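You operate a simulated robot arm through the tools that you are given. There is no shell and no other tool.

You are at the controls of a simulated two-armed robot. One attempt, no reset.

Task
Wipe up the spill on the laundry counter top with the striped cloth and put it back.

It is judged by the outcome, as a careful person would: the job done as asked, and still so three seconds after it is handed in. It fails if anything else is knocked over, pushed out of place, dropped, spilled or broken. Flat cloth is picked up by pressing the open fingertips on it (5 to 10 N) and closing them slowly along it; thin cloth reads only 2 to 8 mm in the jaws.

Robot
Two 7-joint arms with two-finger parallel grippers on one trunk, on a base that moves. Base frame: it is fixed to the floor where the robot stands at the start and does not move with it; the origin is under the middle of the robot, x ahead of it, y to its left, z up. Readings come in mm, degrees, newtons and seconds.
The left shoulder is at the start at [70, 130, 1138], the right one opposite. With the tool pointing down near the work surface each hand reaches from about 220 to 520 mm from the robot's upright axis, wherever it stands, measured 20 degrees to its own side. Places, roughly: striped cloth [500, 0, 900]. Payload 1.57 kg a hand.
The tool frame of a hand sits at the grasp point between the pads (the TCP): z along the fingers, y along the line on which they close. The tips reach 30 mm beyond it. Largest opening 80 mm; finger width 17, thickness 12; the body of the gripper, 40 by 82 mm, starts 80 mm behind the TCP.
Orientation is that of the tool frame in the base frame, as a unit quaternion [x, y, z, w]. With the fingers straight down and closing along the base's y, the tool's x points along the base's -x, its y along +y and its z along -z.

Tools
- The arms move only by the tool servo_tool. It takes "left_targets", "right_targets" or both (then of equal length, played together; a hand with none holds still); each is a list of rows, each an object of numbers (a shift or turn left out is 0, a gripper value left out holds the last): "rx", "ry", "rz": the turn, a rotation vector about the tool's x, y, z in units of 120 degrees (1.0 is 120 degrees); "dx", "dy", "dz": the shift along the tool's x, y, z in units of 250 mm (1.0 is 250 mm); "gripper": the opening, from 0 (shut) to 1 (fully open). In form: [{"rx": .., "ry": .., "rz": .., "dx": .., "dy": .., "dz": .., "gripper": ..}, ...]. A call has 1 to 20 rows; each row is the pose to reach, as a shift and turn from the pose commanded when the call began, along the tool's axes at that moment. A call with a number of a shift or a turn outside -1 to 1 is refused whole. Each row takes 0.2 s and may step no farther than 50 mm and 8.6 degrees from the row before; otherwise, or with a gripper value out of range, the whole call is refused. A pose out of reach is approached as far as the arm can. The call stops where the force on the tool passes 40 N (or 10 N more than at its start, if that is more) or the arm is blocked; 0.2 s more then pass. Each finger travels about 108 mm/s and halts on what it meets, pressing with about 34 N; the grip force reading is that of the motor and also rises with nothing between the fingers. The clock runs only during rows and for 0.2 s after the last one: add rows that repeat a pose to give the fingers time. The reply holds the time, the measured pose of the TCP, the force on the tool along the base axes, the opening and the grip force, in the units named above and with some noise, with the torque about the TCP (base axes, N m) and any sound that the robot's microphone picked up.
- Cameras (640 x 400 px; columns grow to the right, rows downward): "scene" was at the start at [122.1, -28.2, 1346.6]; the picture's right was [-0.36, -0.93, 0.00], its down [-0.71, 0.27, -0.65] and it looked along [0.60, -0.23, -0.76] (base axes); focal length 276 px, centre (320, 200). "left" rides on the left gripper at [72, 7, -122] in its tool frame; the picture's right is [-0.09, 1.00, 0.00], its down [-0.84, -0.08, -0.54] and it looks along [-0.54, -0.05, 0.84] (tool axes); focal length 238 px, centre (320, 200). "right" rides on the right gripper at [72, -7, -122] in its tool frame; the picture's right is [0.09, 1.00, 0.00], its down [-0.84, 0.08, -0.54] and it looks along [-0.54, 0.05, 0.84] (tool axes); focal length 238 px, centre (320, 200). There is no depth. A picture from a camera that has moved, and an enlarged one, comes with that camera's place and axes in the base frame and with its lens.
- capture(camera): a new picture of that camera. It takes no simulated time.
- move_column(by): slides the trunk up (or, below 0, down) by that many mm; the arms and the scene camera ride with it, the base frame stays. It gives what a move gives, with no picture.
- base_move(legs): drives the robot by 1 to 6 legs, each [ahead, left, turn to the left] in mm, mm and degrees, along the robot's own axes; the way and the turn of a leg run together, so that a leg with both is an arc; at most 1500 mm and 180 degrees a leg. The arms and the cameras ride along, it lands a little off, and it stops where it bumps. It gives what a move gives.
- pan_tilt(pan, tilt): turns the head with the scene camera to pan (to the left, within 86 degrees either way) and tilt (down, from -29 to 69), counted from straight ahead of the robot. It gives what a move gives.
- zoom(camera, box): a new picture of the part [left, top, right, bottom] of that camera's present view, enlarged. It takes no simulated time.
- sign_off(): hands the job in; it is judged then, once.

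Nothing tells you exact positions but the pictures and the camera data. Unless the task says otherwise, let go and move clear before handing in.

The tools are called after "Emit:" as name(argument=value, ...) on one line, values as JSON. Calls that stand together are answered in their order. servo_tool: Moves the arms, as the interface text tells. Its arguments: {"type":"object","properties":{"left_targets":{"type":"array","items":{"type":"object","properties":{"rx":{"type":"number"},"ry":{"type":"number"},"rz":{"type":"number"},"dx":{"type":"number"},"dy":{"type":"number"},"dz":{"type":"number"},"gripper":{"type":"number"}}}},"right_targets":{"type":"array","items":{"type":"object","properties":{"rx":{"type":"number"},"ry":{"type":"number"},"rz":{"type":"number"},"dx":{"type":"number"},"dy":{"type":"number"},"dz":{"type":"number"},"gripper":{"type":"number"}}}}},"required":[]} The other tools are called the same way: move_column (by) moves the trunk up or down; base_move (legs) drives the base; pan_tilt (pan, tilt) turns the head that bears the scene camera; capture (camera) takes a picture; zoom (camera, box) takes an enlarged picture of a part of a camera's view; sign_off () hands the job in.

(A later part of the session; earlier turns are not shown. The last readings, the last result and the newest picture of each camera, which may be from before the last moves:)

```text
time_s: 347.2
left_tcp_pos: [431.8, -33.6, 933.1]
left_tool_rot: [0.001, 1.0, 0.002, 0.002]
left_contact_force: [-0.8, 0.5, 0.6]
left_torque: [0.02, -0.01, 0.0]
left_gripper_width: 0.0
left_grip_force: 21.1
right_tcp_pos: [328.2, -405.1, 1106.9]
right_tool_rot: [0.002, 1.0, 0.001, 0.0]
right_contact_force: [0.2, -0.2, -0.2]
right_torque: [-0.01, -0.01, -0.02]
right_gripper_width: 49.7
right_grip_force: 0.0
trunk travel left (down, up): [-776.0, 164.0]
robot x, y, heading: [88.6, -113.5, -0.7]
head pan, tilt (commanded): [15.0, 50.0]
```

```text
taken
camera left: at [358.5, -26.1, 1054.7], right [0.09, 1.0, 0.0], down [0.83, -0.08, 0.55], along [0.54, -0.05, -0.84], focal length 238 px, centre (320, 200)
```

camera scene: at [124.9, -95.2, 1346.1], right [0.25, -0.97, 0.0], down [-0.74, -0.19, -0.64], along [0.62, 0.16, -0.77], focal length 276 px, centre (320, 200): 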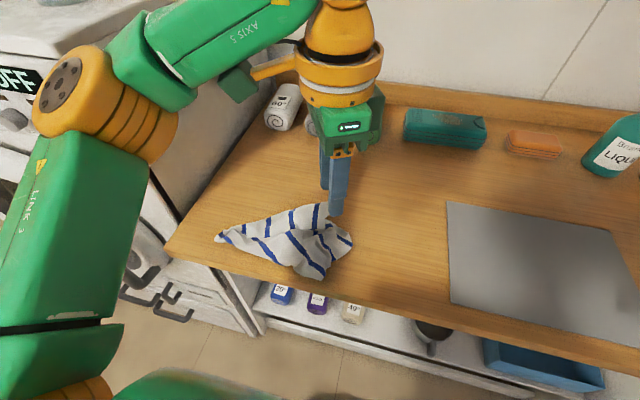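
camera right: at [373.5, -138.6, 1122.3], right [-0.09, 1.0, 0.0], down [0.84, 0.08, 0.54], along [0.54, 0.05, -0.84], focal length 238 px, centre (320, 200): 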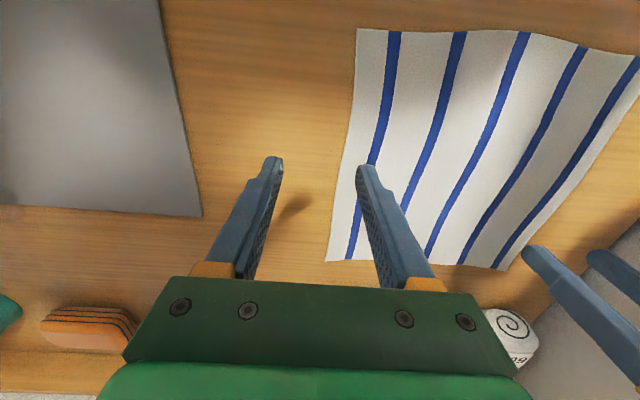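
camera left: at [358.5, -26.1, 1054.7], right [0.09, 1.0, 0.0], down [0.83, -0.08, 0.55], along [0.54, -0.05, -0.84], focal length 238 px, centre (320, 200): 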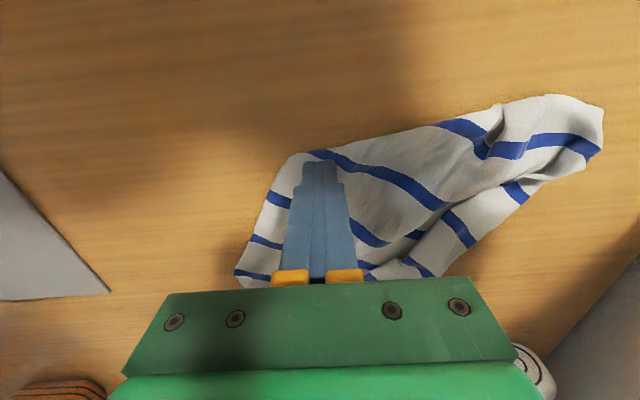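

Emit:
servo_tool(left_targets=[{"dz": 0.005}, {"dz": 0.007}, {"dz": 0.007, "dx": 0.03, "dy": -0.025}, {"dz": 0.007, "dx": 0.06, "dy": -0.05}, {"dz": 0.007, "dx": 0.09, "dy": -0.075}, {"dz": 0.007, "dx": 0.12, "dy": -0.1}, {"dz": 0.007, "dx": 0.15, "dy": -0.125}, {"dz": 0.007, "dx": 0.18, "dy": -0.15}, {"dz": 0.007, "dx": 0.21, "dy": -0.175}, {"dz": 0.007, "dx": 0.24, "dy": -0.2}, {"dz": 0.007, "dx": 0.27, "dy": -0.225}, {"dz": 0.007, "dx": 0.27, "dy": -0.225}])

Emit:
servo_tool(left_targets=[{"dz": -0.1}, {"dz": -0.25}, {"dz": -0.36, "dy": -0.05}, {"dz": -0.36, "dy": -0.16}, {"dz": -0.36, "dy": -0.28}, {"dz": -0.36, "dy": -0.36}, {"dz": -0.36, "dy": -0.36}])

Emit:
zoom(camera="scene", box=[180, 140, 380, 310])

Emit:
capture(camera="left")

```text
time_s: 349.8
left_tcp_pos: [362.4, -87.3, 932.1]
left_tool_rot: [0.0, 1.0, 0.001, 0.003]
left_contact_force: [4.8, 4.0, 21.6]
left_torque: [0.15, -0.05, -0.02]
left_gripper_width: 0.1
left_grip_force: 21.5
right_tcp_pos: [326.5, -402.9, 1106.7]
right_tool_rot: [0.003, 1.0, 0.0, 0.0]
right_contact_force: [0.1, 0.5, -0.3]
right_torque: [-0.01, 0.03, 0.01]
right_gripper_width: 49.8
right_grip_force: 0.0
trunk travel left (down, up): [-776.0, 164.0]
robot x, y, heading: [87.4, -114.3, -0.5]
head pan, tilt (commanded): [15.0, 50.0]
```

```text
time_s: 351.4
left_tcp_pos: [364.0, -181.5, 1018.8]
left_tool_rot: [0.001, 1.0, 0.001, 0.002]
left_contact_force: [0.2, -0.2, -0.5]
left_torque: [-0.02, 0.0, -0.02]
left_gripper_width: 0.0
left_grip_force: 21.6
right_tcp_pos: [327.5, -403.5, 1107.1]
right_tool_rot: [0.003, 1.0, -0.001, 0.0]
right_contact_force: [0.1, 1.0, -0.3]
right_torque: [0.05, -0.01, -0.02]
right_gripper_width: 49.4
right_grip_force: 0.0
trunk travel left (down, up): [-776.0, 164.0]
robot x, y, heading: [88.5, -115.5, -0.4]
head pan, tilt (commanded): [15.0, 50.0]
```

```text
2.35 times, centred on (280, 225) of scene
camera zoom: at [213.8, -95.8, 1346.1], right [0.25, -0.97, 0.0], down [-0.74, -0.19, -0.64], along [0.62, 0.16, -0.77], focal length 649 px, centre (414, 141)
```

zoom: 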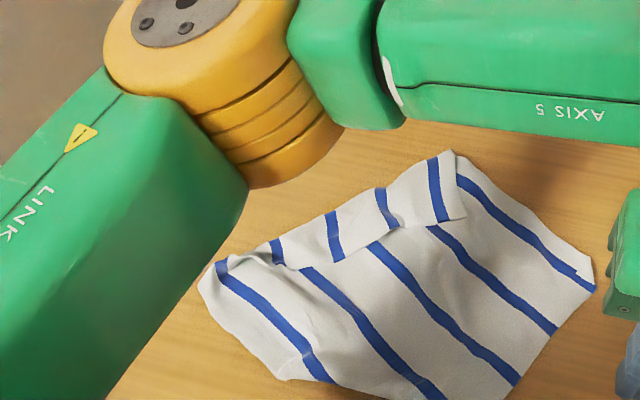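

```text
taken
camera left: at [290.3, -173.3, 1140.8], right [0.09, 1.0, 0.0], down [0.83, -0.08, 0.55], along [0.54, -0.05, -0.84], focal length 238 px, centre (320, 200)
```

left: 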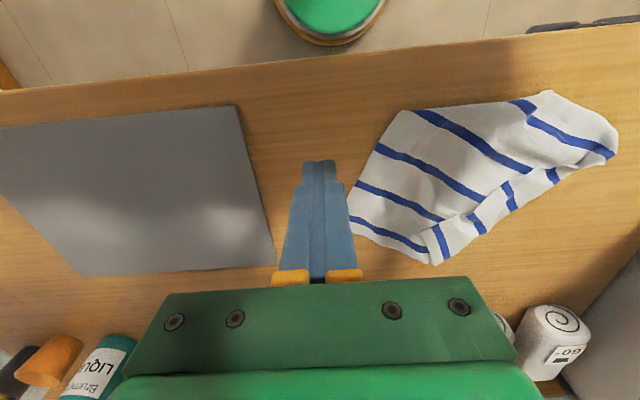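

Excellent! That unrolled it: five full stripes, corner B now at its home spot [354, −100]. The cloth is turned ~30°, so I'll pull corner C (about [466, −160]) toward the far-right home corner.

Emit:
servo_tool(left_targets=[{"dx": -0.13, "dy": 0.05, "dz": 0.06}, {"dx": -0.26, "dy": 0.1, "dz": 0.14}, {"dx": -0.392, "dy": 0.142, "dz": 0.22}, {"dx": -0.392, "dy": 0.142, "dz": 0.3}, {"dx": -0.392, "dy": 0.142, "dz": 0.34}, {"dx": -0.392, "dy": 0.142, "dz": 0.346}, {"dx": -0.392, "dy": 0.142, "dz": 0.346}])

Emit:
capture(camera="left")

```text
time_s: 353.0
left_tcp_pos: [462.4, -143.8, 935.3]
left_tool_rot: [0.001, 1.0, 0.002, 0.001]
left_contact_force: [0.6, 0.0, 0.1]
left_torque: [0.02, 0.0, -0.02]
left_gripper_width: 0.2
left_grip_force: 21.4
right_tcp_pos: [327.4, -405.6, 1105.5]
right_tool_rot: [0.002, 1.0, 0.001, -0.001]
right_contact_force: [0.2, 0.3, -0.5]
right_torque: [0.05, 0.03, -0.06]
right_gripper_width: 49.7
right_grip_force: 0.0
trunk travel left (down, up): [-776.0, 164.0]
robot x, y, heading: [90.0, -116.6, -0.1]
head pan, tilt (commanded): [15.0, 50.0]
```

```text
taken
camera left: at [389.6, -136.2, 1057.1], right [0.09, 1.0, 0.0], down [0.83, -0.08, 0.55], along [0.54, -0.05, -0.84], focal length 238 px, centre (320, 200)
```

left: 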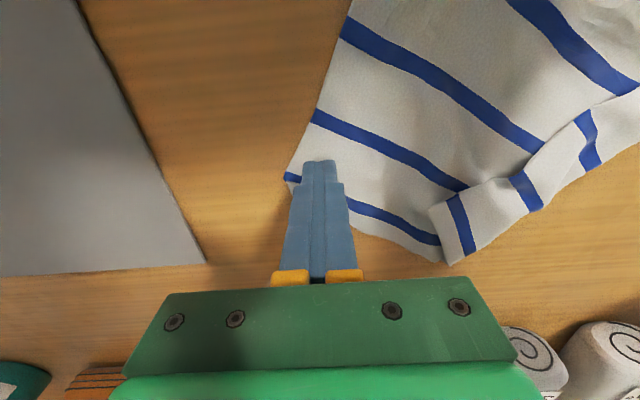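

Emit:
servo_tool(left_targets=[{"dz": 0.007}, {"dz": 0.011}, {"dz": 0.011}])

```text
time_s: 353.8
left_tcp_pos: [462.3, -143.8, 932.7]
left_tool_rot: [0.0, 1.0, 0.001, 0.002]
left_contact_force: [0.2, -0.4, 0.7]
left_torque: [0.0, 0.0, -0.01]
left_gripper_width: 0.1
left_grip_force: 21.3
right_tcp_pos: [328.7, -404.8, 1106.0]
right_tool_rot: [0.003, 1.0, 0.0, 0.0]
right_contact_force: [-0.2, -0.3, -0.1]
right_torque: [-0.01, 0.0, -0.04]
right_gripper_width: 50.1
right_grip_force: 0.1
trunk travel left (down, up): [-776.0, 164.0]
robot x, y, heading: [86.7, -115.1, -0.4]
head pan, tilt (commanded): [15.0, 50.0]
```

Emit:
servo_tool(left_targets=[{"dz": 0.003}, {"dz": 0.004}, {"dz": 0.004, "dx": -0.035, "dy": 0.01}, {"dz": 0.004, "dx": -0.07, "dy": 0.02}, {"dz": 0.004, "dx": -0.105, "dy": 0.03}, {"dz": 0.004, "dx": -0.14, "dy": 0.04}, {"dz": 0.004, "dx": -0.175, "dy": 0.05}, {"dz": 0.004, "dx": -0.21, "dy": 0.06}, {"dz": 0.004, "dx": -0.245, "dy": 0.07}, {"dz": 0.004, "dx": -0.28, "dy": 0.085}, {"dz": 0.004, "dx": -0.315, "dy": 0.1}, {"dz": 0.004, "dx": -0.35, "dy": 0.115}, {"dz": 0.004, "dx": -0.38, "dy": 0.13}, {"dz": 0.004, "dx": -0.38, "dy": 0.13}])

Emit:
servo_tool(left_targets=[{"dz": -0.1}, {"dz": -0.25}, {"dz": -0.36, "dy": -0.05, "dx": 0.05}, {"dz": -0.36, "dy": -0.14, "dx": 0.16}, {"dz": -0.36, "dy": -0.24, "dx": 0.28}, {"dz": -0.36, "dy": -0.34, "dx": 0.4}, {"dz": -0.36, "dy": -0.44, "dx": 0.52}, {"dz": -0.36, "dy": -0.46, "dx": 0.62}, {"dz": -0.36, "dy": -0.46, "dx": 0.68}])

Emit:
zoom(camera="scene", box=[180, 140, 380, 330])

Emit:
capture(camera="left")

```text
time_s: 356.8
left_tcp_pos: [543.1, -111.2, 932.0]
left_tool_rot: [0.0, 1.0, 0.001, 0.001]
left_contact_force: [0.0, -0.7, 1.5]
left_torque: [0.0, 0.04, -0.03]
left_gripper_width: 0.0
left_grip_force: 21.1
left hand out of reach, approached as far as the arm can: row 12, 13, 14
right_tcp_pos: [328.1, -404.2, 1107.4]
right_tool_rot: [0.002, 1.0, 0.001, 0.001]
right_contact_force: [0.1, -0.6, 0.4]
right_torque: [-0.02, 0.0, 0.02]
right_gripper_width: 49.7
right_grip_force: 0.1
trunk travel left (down, up): [-776.0, 164.0]
robot x, y, heading: [90.5, -115.5, -0.4]
head pan, tilt (commanded): [15.0, 50.0]
```

```text
time_s: 358.8
left_tcp_pos: [374.0, -227.5, 1019.5]
left_tool_rot: [0.0, 1.0, 0.0, 0.002]
left_contact_force: [0.2, 0.1, -0.6]
left_torque: [-0.04, -0.01, 0.02]
left_gripper_width: 0.2
left_grip_force: 21.1
left hand out of reach, approached as far as the arm can: row 3
right_tcp_pos: [327.9, -404.5, 1106.8]
right_tool_rot: [0.003, 1.0, 0.002, 0.0]
right_contact_force: [-0.7, 1.0, 0.2]
right_torque: [0.0, 0.01, 0.0]
right_gripper_width: 49.6
right_grip_force: 0.0
trunk travel left (down, up): [-776.0, 164.0]
robot x, y, heading: [89.0, -118.1, -0.3]
head pan, tilt (commanded): [15.0, 50.0]
```

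```text
2.11 times, centred on (280, 235) of scene
camera zoom: at [213.3, -96.0, 1346.1], right [0.25, -0.97, 0.0], down [-0.74, -0.19, -0.64], along [0.62, 0.16, -0.77], focal length 581 px, centre (404, 126)
```

zoom: 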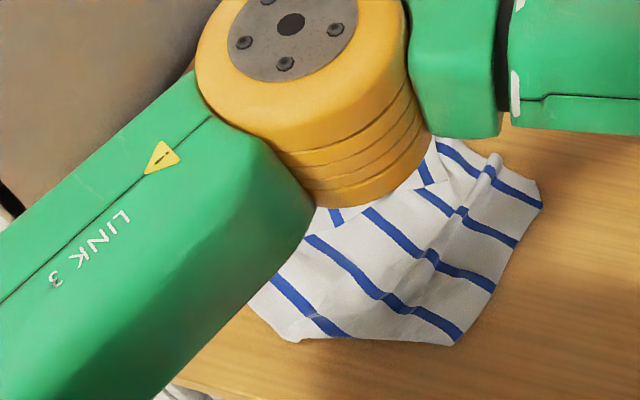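

```text
taken
camera left: at [300.2, -220.9, 1141.3], right [0.09, 1.0, 0.0], down [0.83, -0.08, 0.55], along [0.54, -0.05, -0.84], focal length 238 px, centre (320, 200)
```

left: 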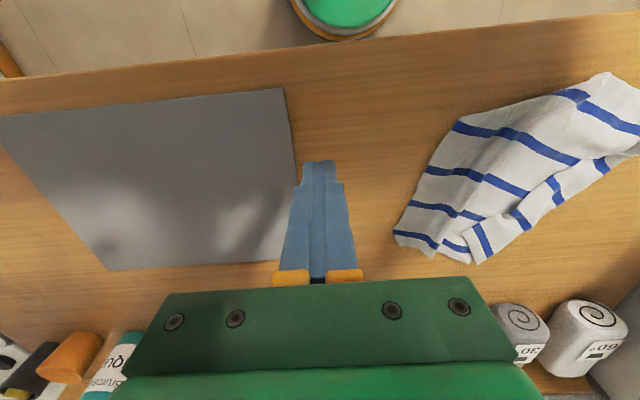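

The cloth is nearly flat over its home area, with one band on the far-left side still folded over. I'll get a closer look at that band from the left camera.

Emit:
servo_tool(left_targets=[{"dy": 0.15, "dz": 0.0}, {"dy": 0.3}, {"dy": 0.45}, {"dy": 0.6}, {"dy": 0.75}, {"dy": 0.85, "dx": 0.04}, {"dy": 0.9, "dx": 0.08}, {"dy": 0.9, "dx": 0.08}])

Emit:
capture(camera="left")

Emit:
zoom(camera="scene", box=[190, 150, 390, 330])

```text
time_s: 360.6
left_tcp_pos: [354.4, -3.0, 1019.0]
left_tool_rot: [0.0, 1.0, 0.002, 0.001]
left_contact_force: [-0.7, -0.2, 0.1]
left_torque: [-0.01, -0.01, 0.0]
left_gripper_width: 0.0
left_grip_force: 20.8
right_tcp_pos: [328.0, -404.7, 1106.1]
right_tool_rot: [0.002, 1.0, 0.001, 0.0]
right_contact_force: [0.1, -0.5, -0.3]
right_torque: [0.01, -0.02, -0.02]
right_gripper_width: 49.8
right_grip_force: 0.1
trunk travel left (down, up): [-776.0, 164.0]
robot x, y, heading: [90.2, -114.6, -0.2]
head pan, tilt (commanded): [15.0, 50.0]
```

```text
taken
camera left: at [281.2, 4.7, 1141.7], right [0.09, 1.0, 0.0], down [0.83, -0.08, 0.55], along [0.54, -0.05, -0.84], focal length 238 px, centre (320, 200)
```

left: 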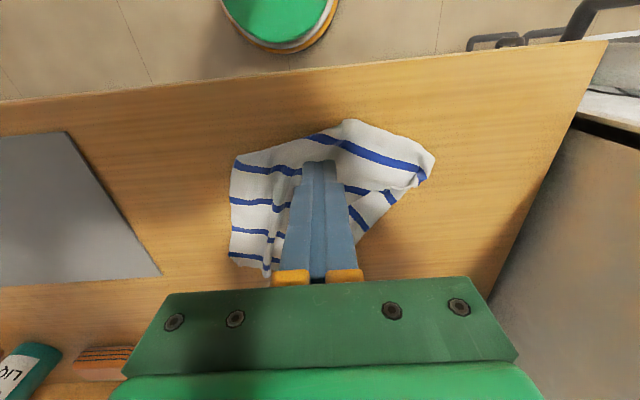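

```text
2.22 times, centred on (290, 240) of scene
camera zoom: at [213.8, -96.3, 1346.1], right [0.25, -0.97, 0.0], down [-0.74, -0.19, -0.64], along [0.62, 0.16, -0.77], focal length 613 px, centre (387, 111)
```

zoom: 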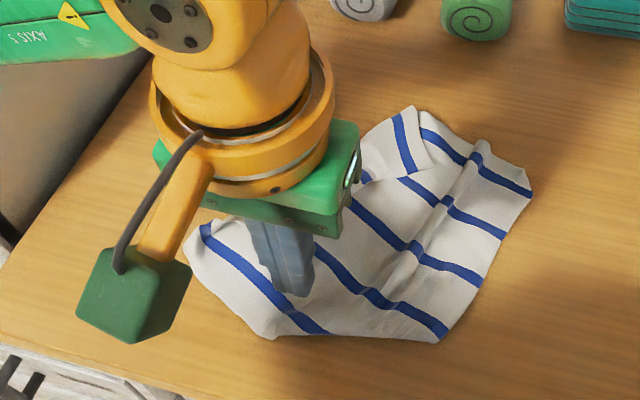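

It's well spread, covering about 60% of its full area around the home centre. One more pull on the near-right corner (about [380, −88]) toward [350, −118] should unroll the small fold on the near side.

Emit:
servo_tool(left_targets=[{"dx": -0.05, "dy": -0.1, "dz": 0.04}, {"dx": -0.1, "dy": -0.2, "dz": 0.1}, {"dx": -0.136, "dy": -0.3, "dz": 0.18}, {"dx": -0.136, "dy": -0.3, "dz": 0.26}, {"dx": -0.136, "dy": -0.3, "dz": 0.32}, {"dx": -0.136, "dy": -0.3, "dz": 0.344}, {"dx": -0.136, "dy": -0.3, "dz": 0.344}])

Emit:
capture(camera="left")

```text
time_s: 362.2
left_tcp_pos: [386.6, -75.3, 935.4]
left_tool_rot: [0.001, 1.0, 0.002, 0.002]
left_contact_force: [-0.2, 1.4, -0.4]
left_torque: [0.01, 0.0, 0.0]
left_gripper_width: 0.0
left_grip_force: 20.5
right_tcp_pos: [328.2, -404.7, 1106.3]
right_tool_rot: [0.003, 1.0, 0.001, 0.0]
right_contact_force: [-0.2, 0.1, -0.3]
right_torque: [-0.01, -0.01, -0.03]
right_gripper_width: 49.7
right_grip_force: 0.0
trunk travel left (down, up): [-776.0, 164.0]
robot x, y, heading: [84.6, -116.8, -0.6]
head pan, tilt (commanded): [15.0, 50.0]
```

```text
taken
camera left: at [314.0, -68.5, 1056.1], right [0.09, 1.0, 0.0], down [0.83, -0.08, 0.55], along [0.54, -0.05, -0.84], focal length 238 px, centre (320, 200)
```

left: 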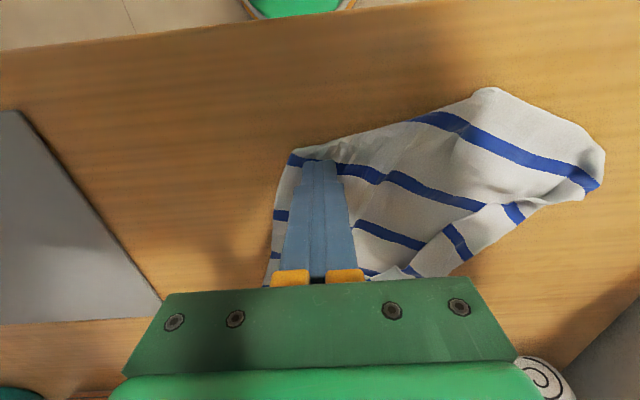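

Emit:
servo_tool(left_targets=[{"dz": 0.008}, {"dz": 0.013}, {"dz": 0.015}, {"dz": 0.015, "dx": 0.025, "dy": -0.02}, {"dz": 0.015, "dx": 0.05, "dy": -0.045}, {"dz": 0.015, "dx": 0.075, "dy": -0.07}, {"dz": 0.015, "dx": 0.1, "dy": -0.095}, {"dz": 0.015, "dx": 0.125, "dy": -0.12}, {"dz": 0.015, "dx": 0.15, "dy": -0.145}, {"dz": 0.015, "dx": 0.16, "dy": -0.16}, {"dz": 0.015, "dx": 0.16, "dy": -0.16}])

Emit:
servo_tool(left_targets=[{"dz": -0.1}, {"dz": -0.25}, {"dz": -0.36, "dy": -0.05}, {"dz": -0.36, "dy": -0.16}, {"dz": -0.36, "dy": -0.28}, {"dz": -0.36, "dy": -0.36}, {"dz": -0.36, "dy": -0.36}])

Emit:
zoom(camera="scene", box=[190, 140, 390, 340])

Emit:
capture(camera="left")

```text
time_s: 363.3
left_tcp_pos: [376.8, -82.2, 931.0]
left_tool_rot: [-0.001, 1.0, 0.001, 0.006]
left_contact_force: [1.7, 5.8, 20.5]
left_torque: [0.23, -0.02, -0.06]
left_gripper_width: 0.1
left_grip_force: 21.1
right_tcp_pos: [326.6, -402.4, 1108.1]
right_tool_rot: [0.002, 1.0, 0.0, 0.003]
right_contact_force: [0.2, -0.3, 0.0]
right_torque: [0.01, 0.0, -0.01]
right_gripper_width: 49.6
right_grip_force: 0.0
trunk travel left (down, up): [-776.0, 164.0]
robot x, y, heading: [88.8, -114.5, -0.5]
head pan, tilt (commanded): [15.0, 50.0]
stopped in row 5 (left hand): the force on the tool passed its limit at 41 N (the readings are from after the stop); the commanded pose is now the measured one
```

```text
time_s: 364.9
left_tcp_pos: [376.8, -174.2, 1019.6]
left_tool_rot: [0.0, 1.0, 0.001, 0.003]
left_contact_force: [0.3, 0.2, -0.8]
left_torque: [-0.01, 0.02, -0.03]
left_gripper_width: 0.0
left_grip_force: 20.6
right_tcp_pos: [329.1, -404.7, 1105.9]
right_tool_rot: [0.003, 1.0, 0.0, 0.001]
right_contact_force: [0.2, 0.6, 0.8]
right_torque: [0.01, -0.01, -0.01]
right_gripper_width: 49.7
right_grip_force: 0.2
trunk travel left (down, up): [-776.0, 164.0]
robot x, y, heading: [86.5, -117.9, -0.5]
head pan, tilt (commanded): [15.0, 50.0]
```

```text
2.00 times, centred on (290, 240) of scene
camera zoom: at [213.9, -95.7, 1346.1], right [0.25, -0.97, 0.0], down [-0.74, -0.19, -0.64], along [0.62, 0.16, -0.77], focal length 552 px, centre (380, 120)
```

zoom: 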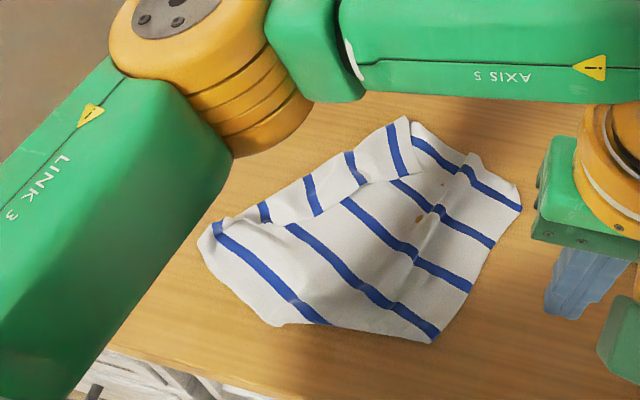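

```text
taken
camera left: at [303.7, -167.6, 1141.4], right [0.09, 1.0, 0.0], down [0.83, -0.08, 0.55], along [0.55, -0.05, -0.84], focal length 238 px, centre (320, 200)
```

left: 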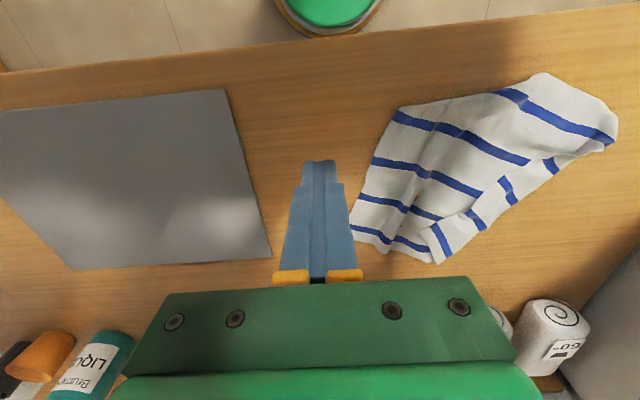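

The cloth is decently flat and shows all stripes, but its centre is about [445, −27] — some 50 mm short of home. I'll press on the multi-layer band at its far-left side, near [492, 25], and draw the whole cloth toward the far-left by about 60 mm.

Emit:
servo_tool(left_targets=[{"dx": -0.07, "dy": 0.12}, {"dx": -0.14, "dy": 0.25}, {"dx": -0.22, "dy": 0.38}, {"dx": -0.3, "dy": 0.51}, {"dx": -0.38, "dy": 0.65, "dz": 0.06}, {"dx": -0.46, "dy": 0.796, "dz": 0.14}, {"dx": -0.46, "dy": 0.796, "dz": 0.24}, {"dx": -0.46, "dy": 0.796, "dz": 0.31}, {"dx": -0.46, "dy": 0.796, "dz": 0.33}, {"dx": -0.46, "dy": 0.796, "dz": 0.33}])

Emit:
capture(camera="left")

```text
time_s: 367.1
left_tcp_pos: [494.8, 27.0, 940.0]
left_tool_rot: [0.0, 1.0, 0.001, 0.003]
left_contact_force: [-0.1, 0.3, -0.1]
left_torque: [0.0, -0.02, 0.05]
left_gripper_width: 0.1
left_grip_force: 21.4
right_tcp_pos: [329.2, -406.0, 1106.2]
right_tool_rot: [0.002, 1.0, 0.001, 0.0]
right_contact_force: [-0.7, -0.2, 0.5]
right_torque: [0.01, 0.01, 0.0]
right_gripper_width: 49.9
right_grip_force: 0.0
trunk travel left (down, up): [-776.0, 164.0]
robot x, y, heading: [90.4, -115.4, -0.4]
head pan, tilt (commanded): [15.0, 50.0]
```

```text
taken
camera left: at [420.5, 32.9, 1060.8], right [0.09, 1.0, 0.0], down [0.83, -0.08, 0.55], along [0.55, -0.05, -0.84], focal length 238 px, centre (320, 200)
```

left: 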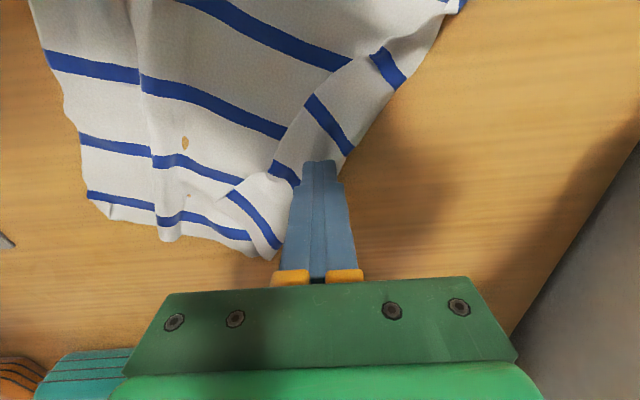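

Emit:
servo_tool(left_targets=[{"dz": 0.014}, {"dz": 0.024}, {"dz": 0.028}, {"dz": 0.028}])

```text
time_s: 368.1
left_tcp_pos: [493.7, 25.7, 932.4]
left_tool_rot: [0.0, 1.0, 0.002, 0.003]
left_contact_force: [0.9, -0.2, 0.2]
left_torque: [0.03, -0.02, 0.02]
left_gripper_width: 0.0
left_grip_force: 21.0
right_tcp_pos: [327.9, -404.3, 1106.1]
right_tool_rot: [0.003, 1.0, 0.002, -0.001]
right_contact_force: [-0.5, 0.3, 0.6]
right_torque: [-0.01, -0.01, 0.01]
right_gripper_width: 49.7
right_grip_force: 0.0
trunk travel left (down, up): [-776.0, 164.0]
robot x, y, heading: [89.1, -115.3, -0.6]
head pan, tilt (commanded): [15.0, 50.0]
```

Emit:
servo_tool(left_targets=[{"dz": 0.002}, {"dz": 0.003}, {"dz": 0.003}])

```text
time_s: 368.9
left_tcp_pos: [492.3, 24.7, 934.0]
left_tool_rot: [0.0, 1.0, 0.002, 0.004]
left_contact_force: [0.1, 0.7, 5.5]
left_torque: [0.02, -0.05, 0.01]
left_gripper_width: 0.0
left_grip_force: 21.8
right_tcp_pos: [327.7, -403.8, 1106.9]
right_tool_rot: [0.003, 1.0, 0.002, 0.0]
right_contact_force: [-0.2, 1.3, 1.0]
right_torque: [0.0, -0.02, -0.02]
right_gripper_width: 49.3
right_grip_force: 0.0
trunk travel left (down, up): [-776.0, 164.0]
robot x, y, heading: [90.6, -112.5, -0.2]
head pan, tilt (commanded): [15.0, 50.0]
```

Contact at 5.5 N. I'll draw the cloth toward the far-left.

Emit:
servo_tool(left_targets=[{"dz": 0.001, "dx": -0.02, "dy": 0.025}, {"dz": 0.001, "dx": -0.04, "dy": 0.05}, {"dz": 0.001, "dx": -0.06, "dy": 0.075}, {"dz": 0.001, "dx": -0.08, "dy": 0.1}, {"dz": 0.001, "dx": -0.1, "dy": 0.125}, {"dz": 0.001, "dx": -0.12, "dy": 0.15}, {"dz": 0.001, "dx": -0.14, "dy": 0.175}, {"dz": 0.001, "dx": -0.16, "dy": 0.2}, {"dz": 0.001, "dx": -0.18, "dy": 0.22}, {"dz": 0.001, "dx": -0.18, "dy": 0.22}])

Emit:
servo_tool(left_targets=[{"dz": -0.1}, {"dz": -0.25}, {"dz": -0.36, "dy": -0.05, "dx": 0.05}, {"dz": -0.36, "dy": -0.18, "dx": 0.14}, {"dz": -0.36, "dy": -0.32, "dx": 0.24}, {"dz": -0.36, "dy": -0.46, "dx": 0.34}, {"dz": -0.36, "dy": -0.6, "dx": 0.44}, {"dz": -0.36, "dy": -0.74, "dx": 0.54}, {"dz": -0.36, "dy": -0.88, "dx": 0.6}, {"dz": -0.36, "dy": -0.98, "dx": 0.6}, {"dz": -0.36, "dy": -0.98, "dx": 0.6}])

Emit:
zoom(camera="scene", box=[190, 140, 390, 340])

Emit:
capture(camera="left")

```text
time_s: 371.1
left_tcp_pos: [540.2, 82.1, 932.4]
left_tool_rot: [0.0, 1.0, 0.002, 0.003]
left_contact_force: [-0.4, -0.2, 0.5]
left_torque: [-0.01, 0.01, -0.01]
left_gripper_width: 0.2
left_grip_force: 21.2
right_tcp_pos: [328.0, -404.1, 1106.3]
right_tool_rot: [0.003, 1.0, 0.002, 0.001]
right_contact_force: [0.6, 0.1, -0.1]
right_torque: [0.01, -0.01, -0.03]
right_gripper_width: 49.7
right_grip_force: 0.0
trunk travel left (down, up): [-776.0, 164.0]
robot x, y, heading: [90.3, -113.5, -0.5]
head pan, tilt (commanded): [15.0, 50.0]
```

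```text
time_s: 373.5
left_tcp_pos: [387.6, -162.1, 1022.9]
left_tool_rot: [0.0, 1.0, 0.001, 0.003]
left_contact_force: [0.5, -0.8, -0.1]
left_torque: [0.01, 0.01, -0.01]
left_gripper_width: 0.2
left_grip_force: 21.4
right_tcp_pos: [327.6, -404.0, 1105.9]
right_tool_rot: [0.004, 1.0, 0.0, 0.0]
right_contact_force: [0.2, -1.2, 0.4]
right_torque: [-0.01, 0.03, 0.04]
right_gripper_width: 49.4
right_grip_force: 0.1
trunk travel left (down, up): [-776.0, 164.0]
robot x, y, heading: [88.9, -118.1, -0.2]
head pan, tilt (commanded): [15.0, 50.0]
```

```text
2.00 times, centred on (290, 240) of scene
camera zoom: at [213.8, -95.5, 1346.1], right [0.25, -0.97, 0.0], down [-0.74, -0.19, -0.64], along [0.62, 0.16, -0.77], focal length 552 px, centre (380, 120)
```

zoom: 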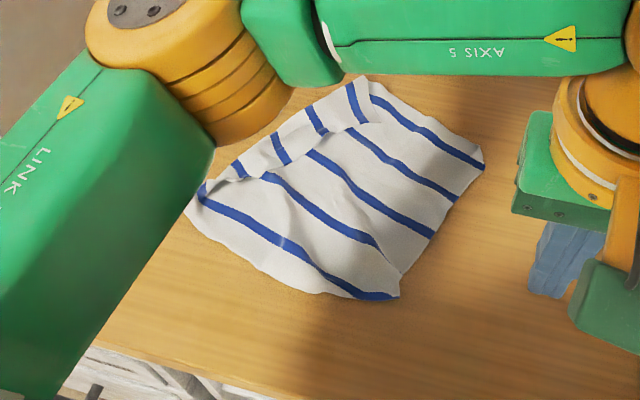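

```text
taken
camera left: at [314.0, -156.0, 1144.2], right [0.09, 1.0, 0.0], down [0.83, -0.08, 0.55], along [0.55, -0.05, -0.84], focal length 238 px, centre (320, 200)
```

left: 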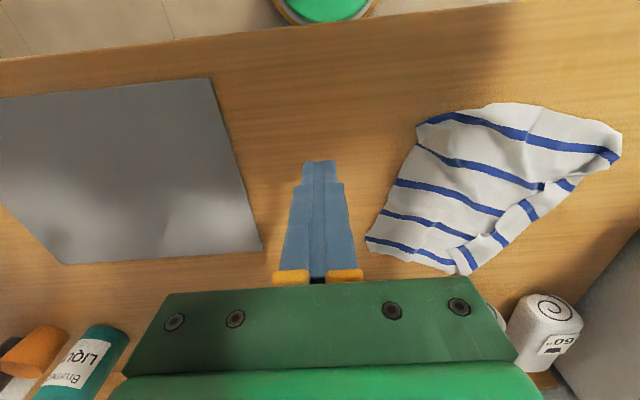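

Excellent — the cloth is now a flat sheet with all five stripes showing, centred at about [490, 5], within ~20 mm of home, with only a narrow band folded on one side. One more gentle pull of the near-right corner B (about [395, −60]) will square it up.

Emit:
servo_tool(left_targets=[{"dx": -0.02, "dy": 0.14}, {"dx": -0.04, "dy": 0.28, "dz": 0.06}, {"dx": -0.058, "dy": 0.42, "dz": 0.14}, {"dx": -0.058, "dy": 0.44, "dz": 0.22}, {"dx": -0.058, "dy": 0.44, "dz": 0.3}, {"dx": -0.058, "dy": 0.44, "dz": 0.342}, {"dx": -0.058, "dy": 0.44, "dz": 0.342}])

Emit:
capture(camera="left")

```text
time_s: 375.1
left_tcp_pos: [400.7, -53.5, 935.3]
left_tool_rot: [0.0, 1.0, 0.001, 0.003]
left_contact_force: [0.5, 0.6, 0.8]
left_torque: [0.02, -0.02, 0.02]
left_gripper_width: 0.0
left_grip_force: 21.0
right_tcp_pos: [327.9, -404.9, 1105.6]
right_tool_rot: [0.003, 1.0, 0.0, 0.001]
right_contact_force: [-0.9, 0.2, -0.3]
right_torque: [0.02, -0.02, 0.03]
right_gripper_width: 49.5
right_grip_force: 0.0
trunk travel left (down, up): [-776.0, 164.0]
robot x, y, heading: [90.5, -114.9, -0.4]
head pan, tilt (commanded): [15.0, 50.0]
```

```text
taken
camera left: at [327.9, -47.2, 1056.6], right [0.09, 1.0, 0.0], down [0.83, -0.08, 0.55], along [0.55, -0.05, -0.84], focal length 238 px, centre (320, 200)
```

left: 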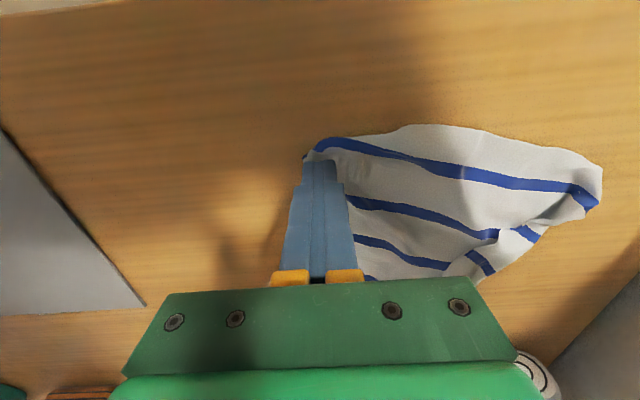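

Emit:
servo_tool(left_targets=[{"dz": 0.006}, {"dz": 0.01}, {"dz": 0.01}])

```text
time_s: 375.9
left_tcp_pos: [401.6, -54.9, 933.0]
left_tool_rot: [-0.001, 1.0, 0.002, 0.004]
left_contact_force: [-0.2, 2.6, 9.0]
left_torque: [0.06, 0.01, 0.01]
left_gripper_width: 0.0
left_grip_force: 21.3
right_tcp_pos: [327.0, -403.0, 1108.0]
right_tool_rot: [0.003, 1.0, -0.001, 0.001]
right_contact_force: [-0.3, 0.3, 0.4]
right_torque: [-0.03, 0.0, -0.03]
right_gripper_width: 49.6
right_grip_force: 0.2
trunk travel left (down, up): [-776.0, 164.0]
robot x, y, heading: [88.7, -114.1, -0.4]
head pan, tilt (commanded): [15.0, 50.0]
```

Emit:
servo_tool(left_targets=[{"dz": -0.001, "dx": 0.02, "dy": -0.025}, {"dz": -0.001, "dx": 0.04, "dy": -0.05}, {"dz": -0.001, "dx": 0.06, "dy": -0.075}, {"dz": -0.001, "dx": 0.08, "dy": -0.1}, {"dz": -0.001, "dx": 0.1, "dy": -0.125}, {"dz": -0.001, "dx": 0.12, "dy": -0.15}, {"dz": -0.001, "dx": 0.14, "dy": -0.175}, {"dz": -0.001, "dx": 0.15, "dy": -0.19}, {"dz": -0.001, "dx": 0.15, "dy": -0.19}])

Emit:
servo_tool(left_targets=[{"dz": -0.1}, {"dz": -0.25}, {"dz": -0.36, "dy": -0.05}, {"dz": -0.36, "dy": -0.16}, {"dz": -0.36, "dy": -0.28}, {"dz": -0.36, "dy": -0.4}, {"dz": -0.36, "dy": -0.48}, {"dz": -0.36, "dy": -0.48}])

Emit:
zoom(camera="scene", box=[190, 140, 390, 340])

Emit:
capture(camera="left")

```text
time_s: 377.9
left_tcp_pos: [364.7, -100.5, 933.5]
left_tool_rot: [0.0, 1.0, 0.001, 0.005]
left_contact_force: [2.3, 4.5, 14.9]
left_torque: [0.09, -0.06, -0.04]
left_gripper_width: 0.4
left_grip_force: 21.1
right_tcp_pos: [326.6, -402.7, 1107.1]
right_tool_rot: [0.003, 1.0, -0.001, 0.0]
right_contact_force: [-0.3, -1.1, 0.1]
right_torque: [0.0, -0.02, -0.01]
right_gripper_width: 49.5
right_grip_force: 0.1
trunk travel left (down, up): [-776.0, 164.0]
robot x, y, heading: [89.6, -113.7, -0.5]
head pan, tilt (commanded): [15.0, 50.0]
```

```text
time_s: 379.7
left_tcp_pos: [367.4, -221.4, 1020.2]
left_tool_rot: [0.0, 1.0, 0.0, 0.004]
left_contact_force: [0.1, 0.8, -0.3]
left_torque: [-0.02, -0.02, -0.02]
left_gripper_width: 0.0
left_grip_force: 21.2
right_tcp_pos: [328.6, -405.0, 1106.0]
right_tool_rot: [0.003, 1.0, 0.0, 0.0]
right_contact_force: [0.2, 0.2, -0.1]
right_torque: [0.03, 0.0, 0.01]
right_gripper_width: 49.7
right_grip_force: 0.1
trunk travel left (down, up): [-776.0, 164.0]
robot x, y, heading: [88.3, -115.1, -0.3]
head pan, tilt (commanded): [15.0, 50.0]
```

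```text
2.00 times, centred on (290, 240) of scene
camera zoom: at [213.8, -95.6, 1346.1], right [0.25, -0.97, 0.0], down [-0.74, -0.19, -0.64], along [0.62, 0.16, -0.77], focal length 552 px, centre (380, 120)
```

zoom: 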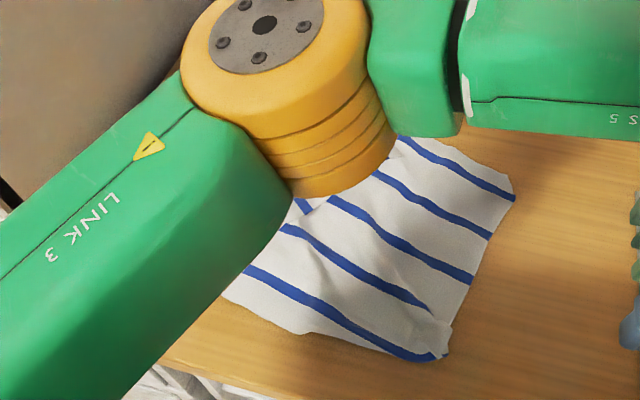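

```text
taken
camera left: at [293.8, -214.7, 1141.5], right [0.09, 1.0, 0.0], down [0.83, -0.08, 0.55], along [0.55, -0.05, -0.84], focal length 238 px, centre (320, 200)
```

left: 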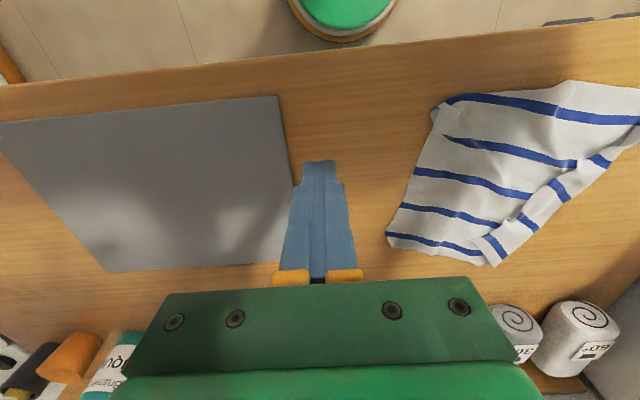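

The cloth is nicely flat with B at its home corner [359, −110]. I'll raise the hand over the middle-near side for an overall view to judge the placement.

Emit:
servo_tool(left_targets=[{"dz": -0.1, "dy": 0.12}, {"dz": -0.2, "dy": 0.26}, {"dz": -0.3, "dy": 0.4}, {"dz": -0.4, "dy": 0.54, "dx": 0.04}, {"dz": -0.45, "dy": 0.66, "dx": 0.1}, {"dz": -0.45, "dy": 0.72, "dx": 0.16}, {"dz": -0.45, "dy": 0.72, "dx": 0.2}, {"dz": -0.45, "dy": 0.72, "dx": 0.2}])

Emit:
capture(camera="left")

Emit:
capture(camera="scene")

```text
time_s: 381.5
left_tcp_pos: [313.7, -42.6, 1133.3]
left_tool_rot: [0.0, 1.0, 0.0, 0.004]
left_contact_force: [-0.5, 0.3, -0.9]
left_torque: [-0.02, 0.0, -0.01]
left_gripper_width: 0.2
left_grip_force: 21.2
right_tcp_pos: [328.8, -403.9, 1107.4]
right_tool_rot: [0.003, 1.0, 0.001, -0.001]
right_contact_force: [-0.1, -0.1, 0.3]
right_torque: [0.01, 0.02, -0.01]
right_gripper_width: 49.4
right_grip_force: 0.1
trunk travel left (down, up): [-776.0, 164.0]
robot x, y, heading: [90.2, -112.8, -0.5]
head pan, tilt (commanded): [15.0, 50.0]
```

```text
taken
camera left: at [239.9, -36.0, 1255.1], right [0.09, 1.0, 0.0], down [0.83, -0.08, 0.55], along [0.55, -0.05, -0.84], focal length 238 px, centre (320, 200)
```

left: 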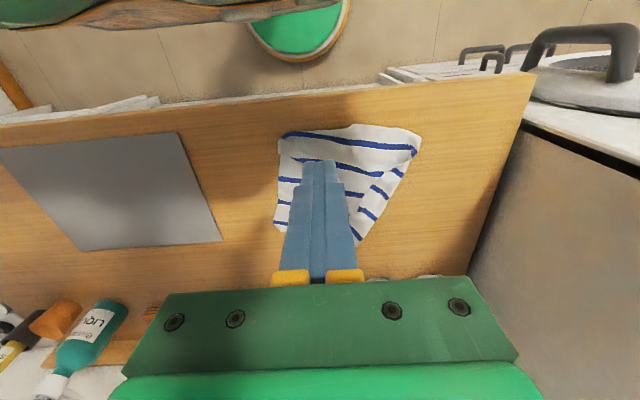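

```text
taken
camera scene: at [213.8, -96.0, 1346.1], right [0.25, -0.97, 0.0], down [-0.74, -0.19, -0.64], along [0.62, 0.16, -0.77], focal length 276 px, centre (320, 200)
```

scene: 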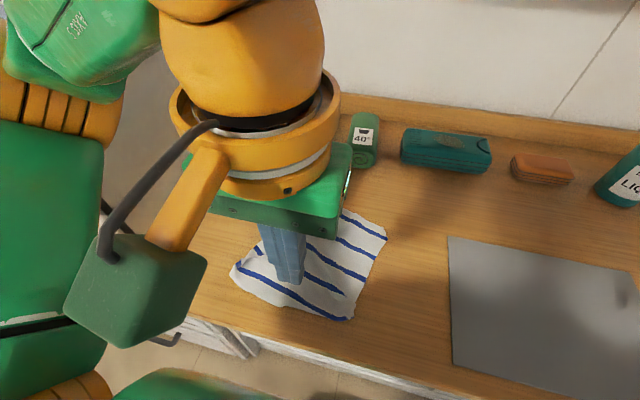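

Corners are about A [371, 105], B [356, −108], C [518, −148], D [571, 10], so the cloth's centre is ~55 mm short of home toward the near-right. I'll repeat the far-left pull on the band, from about [458, 48].

Emit:
servo_tool(left_targets=[{"dx": -0.1, "dy": 0.06, "dz": 0.08}, {"dx": -0.22, "dy": 0.13, "dz": 0.18}, {"dx": -0.34, "dy": 0.2, "dz": 0.3}, {"dx": -0.46, "dy": 0.28, "dz": 0.42}, {"dx": -0.56, "dy": 0.35, "dz": 0.54}, {"dx": -0.576, "dy": 0.364, "dz": 0.66}, {"dx": -0.576, "dy": 0.364, "dz": 0.74}, {"dx": -0.576, "dy": 0.364, "dz": 0.775}, {"dx": -0.576, "dy": 0.364, "dz": 0.775}])

Emit:
capture(camera="left")

```text
time_s: 383.5
left_tcp_pos: [459.7, 49.5, 940.4]
left_tool_rot: [0.001, 1.0, 0.002, 0.003]
left_contact_force: [-0.8, -0.5, 1.0]
left_torque: [0.01, 0.01, 0.0]
left_gripper_width: 0.3
left_grip_force: 20.8
right_tcp_pos: [327.1, -404.5, 1106.6]
right_tool_rot: [0.002, 1.0, 0.001, 0.0]
right_contact_force: [0.2, 1.0, -0.1]
right_torque: [0.0, 0.03, 0.06]
right_gripper_width: 49.7
right_grip_force: 0.0
trunk travel left (down, up): [-776.0, 164.0]
robot x, y, heading: [87.3, -116.9, -0.2]
head pan, tilt (commanded): [15.0, 50.0]
```

```text
taken
camera left: at [386.3, 56.5, 1061.7], right [0.09, 1.0, 0.0], down [0.83, -0.08, 0.55], along [0.55, -0.05, -0.84], focal length 238 px, centre (320, 200)
```

left: 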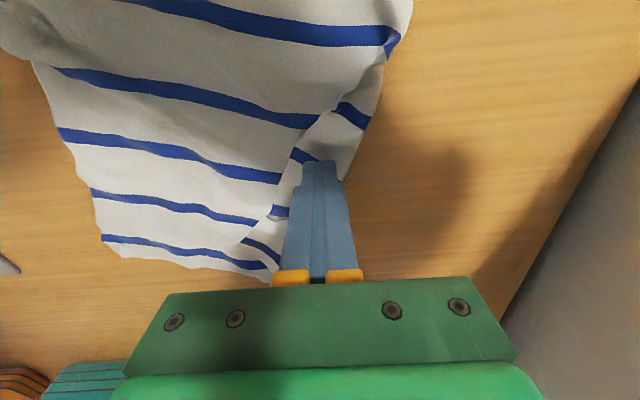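

Beautifully flat here. I'll lower to contact on the band.

Emit:
servo_tool(left_targets=[{"dz": 0.012}, {"dz": 0.02}, {"dz": 0.025}, {"dz": 0.027}, {"dz": 0.027}])

```text
time_s: 384.7
left_tcp_pos: [459.5, 48.4, 935.8]
left_tool_rot: [0.001, 1.0, 0.002, 0.003]
left_contact_force: [-0.2, -0.7, 0.4]
left_torque: [0.01, -0.02, -0.01]
left_gripper_width: 0.3
left_grip_force: 21.0
right_tcp_pos: [328.8, -404.1, 1106.6]
right_tool_rot: [0.003, 1.0, 0.001, 0.0]
right_contact_force: [-1.2, 0.5, -0.6]
right_torque: [-0.02, 0.0, -0.01]
right_gripper_width: 49.7
right_grip_force: 0.1
trunk travel left (down, up): [-776.0, 164.0]
robot x, y, heading: [91.4, -115.5, -0.6]
head pan, tilt (commanded): [15.0, 50.0]
```

Emit:
servo_tool(left_targets=[{"dz": 0.005}, {"dz": 0.009}, {"dz": 0.009}])

```text
time_s: 385.5
left_tcp_pos: [459.9, 48.9, 932.2]
left_tool_rot: [0.001, 1.0, 0.001, 0.003]
left_contact_force: [0.6, 0.3, 0.9]
left_torque: [0.0, 0.03, 0.01]
left_gripper_width: 0.0
left_grip_force: 21.1
right_tcp_pos: [328.4, -404.1, 1107.5]
right_tool_rot: [0.002, 1.0, 0.0, 0.0]
right_contact_force: [0.4, 0.3, 0.2]
right_torque: [0.01, 0.01, 0.01]
right_gripper_width: 49.7
right_grip_force: 0.1
trunk travel left (down, up): [-776.0, 164.0]
robot x, y, heading: [90.0, -114.6, -0.2]
head pan, tilt (commanded): [15.0, 50.0]
```

Emit:
servo_tool(left_targets=[{"dz": 0.002}, {"dz": 0.004}, {"dz": 0.004, "dx": -0.016, "dy": 0.025}, {"dz": 0.004, "dx": -0.032, "dy": 0.05}, {"dz": 0.004, "dx": -0.048, "dy": 0.075}, {"dz": 0.004, "dx": -0.064, "dy": 0.1}, {"dz": 0.004, "dx": -0.08, "dy": 0.125}, {"dz": 0.004, "dx": -0.096, "dy": 0.15}, {"dz": 0.004, "dx": -0.112, "dy": 0.175}, {"dz": 0.004, "dx": -0.125, "dy": 0.2}, {"dz": 0.004, "dx": -0.125, "dy": 0.2}])

Emit:
capture(camera="left")

Emit:
capture(camera="scene")

```text
time_s: 387.9
left_tcp_pos: [491.1, 98.8, 933.3]
left_tool_rot: [0.001, 1.0, 0.002, 0.003]
left_contact_force: [-0.8, 0.0, -0.4]
left_torque: [-0.03, 0.02, -0.03]
left_gripper_width: 0.0
left_grip_force: 21.2
right_tcp_pos: [328.8, -404.4, 1106.6]
right_tool_rot: [0.002, 1.0, 0.001, 0.001]
right_contact_force: [-0.2, -0.6, -0.5]
right_torque: [-0.02, 0.0, 0.01]
right_gripper_width: 49.6
right_grip_force: 0.0
trunk travel left (down, up): [-776.0, 164.0]
robot x, y, heading: [86.6, -115.0, -0.6]
head pan, tilt (commanded): [15.0, 50.0]
```

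```text
taken
camera left: at [418.2, 105.1, 1055.1], right [0.09, 1.0, 0.0], down [0.83, -0.08, 0.55], along [0.55, -0.05, -0.84], focal length 238 px, centre (320, 200)
```

left: 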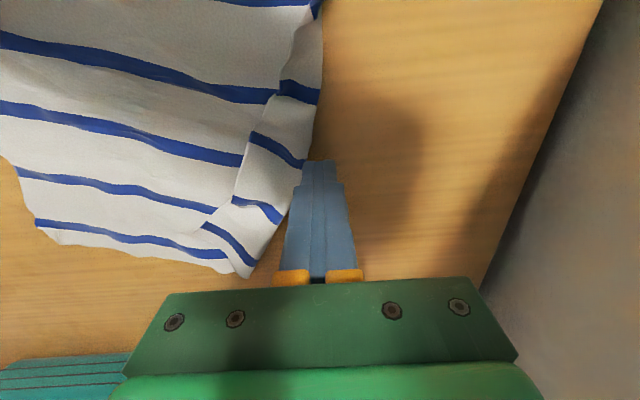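

```text
taken
camera scene: at [213.8, -96.0, 1346.1], right [0.25, -0.97, 0.0], down [-0.74, -0.19, -0.64], along [0.62, 0.16, -0.77], focal length 276 px, centre (320, 200)
```

scene: 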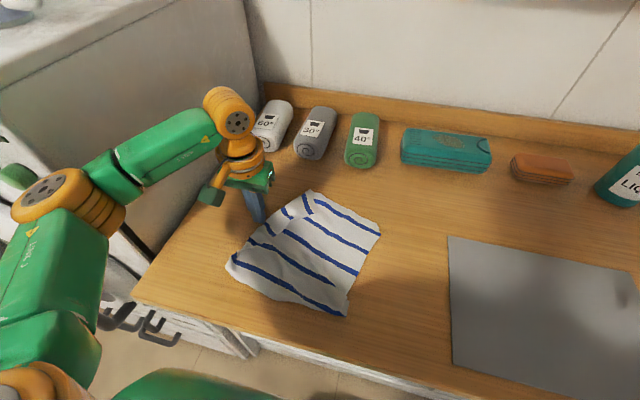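

Now the cloth lies as a neat flat square, corners about A [394, 117], B [359, −98], C [528, −131], D [592, 28]; centre within ~40 mm of home. I'll do one last small left shift: lift, re-place on the band 30 mm to the right, and press a bit firmer.

Emit:
servo_tool(left_targets=[{"dz": -0.04}, {"dz": -0.06, "dy": -0.05}, {"dz": -0.06, "dy": -0.11}, {"dz": -0.04, "dy": -0.13}, {"dz": -0.01, "dy": -0.13}, {"dz": 0.0, "dy": -0.13}, {"dz": 0.004, "dy": -0.13}, {"dz": 0.004, "dy": -0.13}])

```text
time_s: 389.7
left_tcp_pos: [491.6, 66.3, 932.2]
left_tool_rot: [0.0, 1.0, 0.002, 0.005]
left_contact_force: [2.6, 0.9, 8.7]
left_torque: [-0.03, -0.07, 0.01]
left_gripper_width: 0.0
left_grip_force: 21.3
right_tcp_pos: [328.2, -405.4, 1106.3]
right_tool_rot: [0.002, 1.0, 0.001, 0.001]
right_contact_force: [0.5, -0.4, -0.4]
right_torque: [0.0, -0.03, 0.02]
right_gripper_width: 49.6
right_grip_force: 0.0
trunk travel left (down, up): [-776.0, 164.0]
robot x, y, heading: [90.2, -110.6, -0.4]
head pan, tilt (commanded): [15.0, 50.0]
```

Emit:
servo_tool(left_targets=[{"dz": 0.001, "dx": -0.006, "dy": 0.025}, {"dz": 0.001, "dx": -0.012, "dy": 0.05}, {"dz": 0.001, "dx": -0.018, "dy": 0.075}, {"dz": 0.001, "dx": -0.024, "dy": 0.1}, {"dz": 0.001, "dx": -0.03, "dy": 0.125}, {"dz": 0.001, "dx": -0.036, "dy": 0.15}, {"dz": 0.001, "dx": -0.042, "dy": 0.17}, {"dz": 0.001, "dx": -0.042, "dy": 0.17}])

Emit:
servo_tool(left_targets=[{"dz": -0.06}, {"dz": -0.2}, {"dz": -0.34}, {"dz": -0.48}, {"dz": -0.6}, {"dz": -0.6}])

Emit:
capture(camera="scene")

Emit:
zoom(camera="scene", box=[200, 160, 400, 340])

```text
time_s: 391.5
left_tcp_pos: [501.9, 108.9, 933.1]
left_tool_rot: [0.0, 1.0, 0.002, 0.005]
left_contact_force: [-0.3, -1.2, 2.1]
left_torque: [0.0, 0.04, 0.01]
left_gripper_width: 0.0
left_grip_force: 20.9
right_tcp_pos: [328.5, -405.6, 1106.2]
right_tool_rot: [0.003, 1.0, 0.0, 0.001]
right_contact_force: [-0.1, -0.3, 0.6]
right_torque: [0.01, -0.04, 0.0]
right_gripper_width: 49.4
right_grip_force: 0.1
trunk travel left (down, up): [-776.0, 164.0]
robot x, y, heading: [84.4, -111.4, -0.3]
head pan, tilt (commanded): [15.0, 50.0]
```

```text
time_s: 392.9
left_tcp_pos: [499.2, 107.6, 1082.9]
left_tool_rot: [0.0, 1.0, 0.001, 0.003]
left_contact_force: [-0.3, -0.7, 0.0]
left_torque: [-0.01, 0.0, 0.01]
left_gripper_width: 0.0
left_grip_force: 21.1
right_tcp_pos: [328.2, -404.5, 1106.2]
right_tool_rot: [0.003, 1.0, 0.001, 0.0]
right_contact_force: [0.8, -0.3, 0.4]
right_torque: [-0.02, 0.0, -0.02]
right_gripper_width: 49.4
right_grip_force: 0.1
trunk travel left (down, up): [-776.0, 164.0]
robot x, y, heading: [86.9, -115.7, -0.5]
head pan, tilt (commanded): [15.0, 50.0]
```

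```text
taken
camera scene: at [214.1, -95.8, 1346.1], right [0.25, -0.97, 0.0], down [-0.74, -0.19, -0.64], along [0.62, 0.16, -0.77], focal length 276 px, centre (320, 200)
```

scene: 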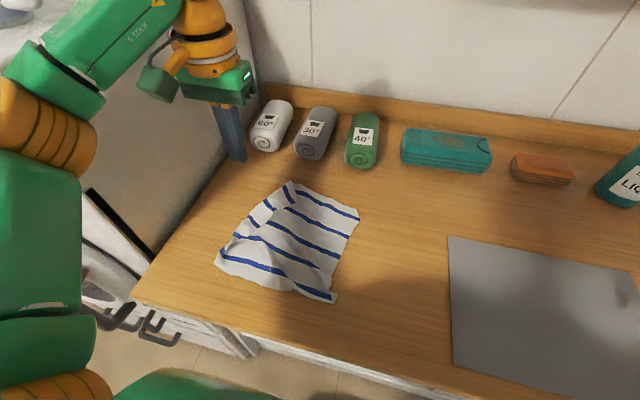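

```text
2.22 times, centred on (300, 250) of scene
camera zoom: at [214.1, -95.8, 1346.1], right [0.25, -0.97, 0.0], down [-0.74, -0.19, -0.64], along [0.62, 0.16, -0.77], focal length 613 px, centre (364, 89)
```

zoom: 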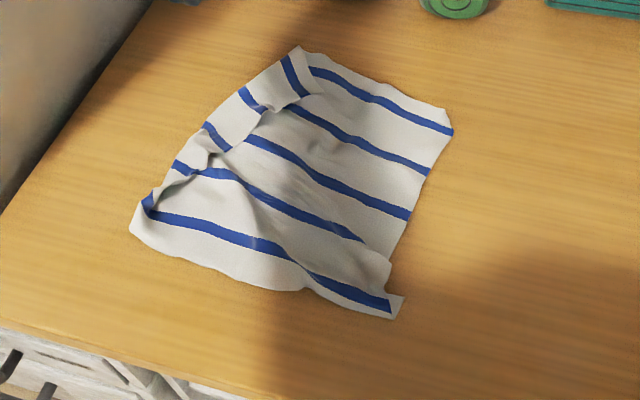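

The cloth now lies flat, all five stripes up, its centre at about [481, 14] — right where it started. Now I'll double-check the spill spot for any trace.

Emit:
pan_tilt(pan=-35, tilt=48)

Emit:
capture(camera="scene")

```text
time_s: 394.1
left_tcp_pos: [498.7, 106.5, 1084.0]
left_tool_rot: [0.0, 1.0, 0.002, 0.004]
left_contact_force: [0.2, 0.8, 0.3]
left_torque: [0.01, -0.02, 0.03]
left_gripper_width: 0.0
left_grip_force: 21.1
right_tcp_pos: [328.1, -403.9, 1106.5]
right_tool_rot: [0.004, 1.0, 0.0, 0.0]
right_contact_force: [-0.5, -0.2, 0.1]
right_torque: [0.01, 0.01, -0.01]
right_gripper_width: 49.6
right_grip_force: 0.0
trunk travel left (down, up): [-776.0, 164.0]
robot x, y, heading: [88.8, -113.2, -0.6]
head pan, tilt (commanded): [-35.0, 48.0]
```

```text
taken
camera scene: at [203.6, -160.9, 1348.8], right [-0.58, -0.82, 0.0], down [-0.61, 0.43, -0.67], along [0.55, -0.39, -0.74], focal length 276 px, centre (320, 200)
```

scene: 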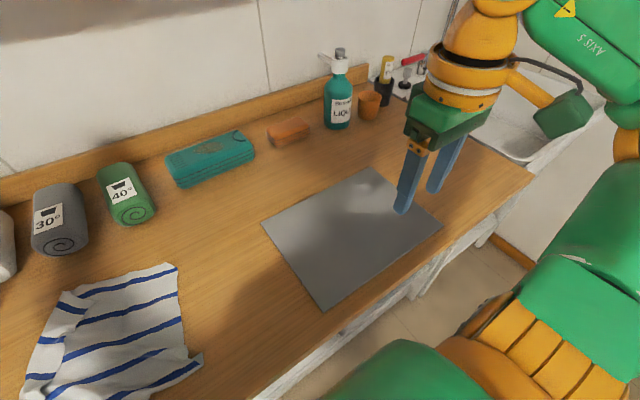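

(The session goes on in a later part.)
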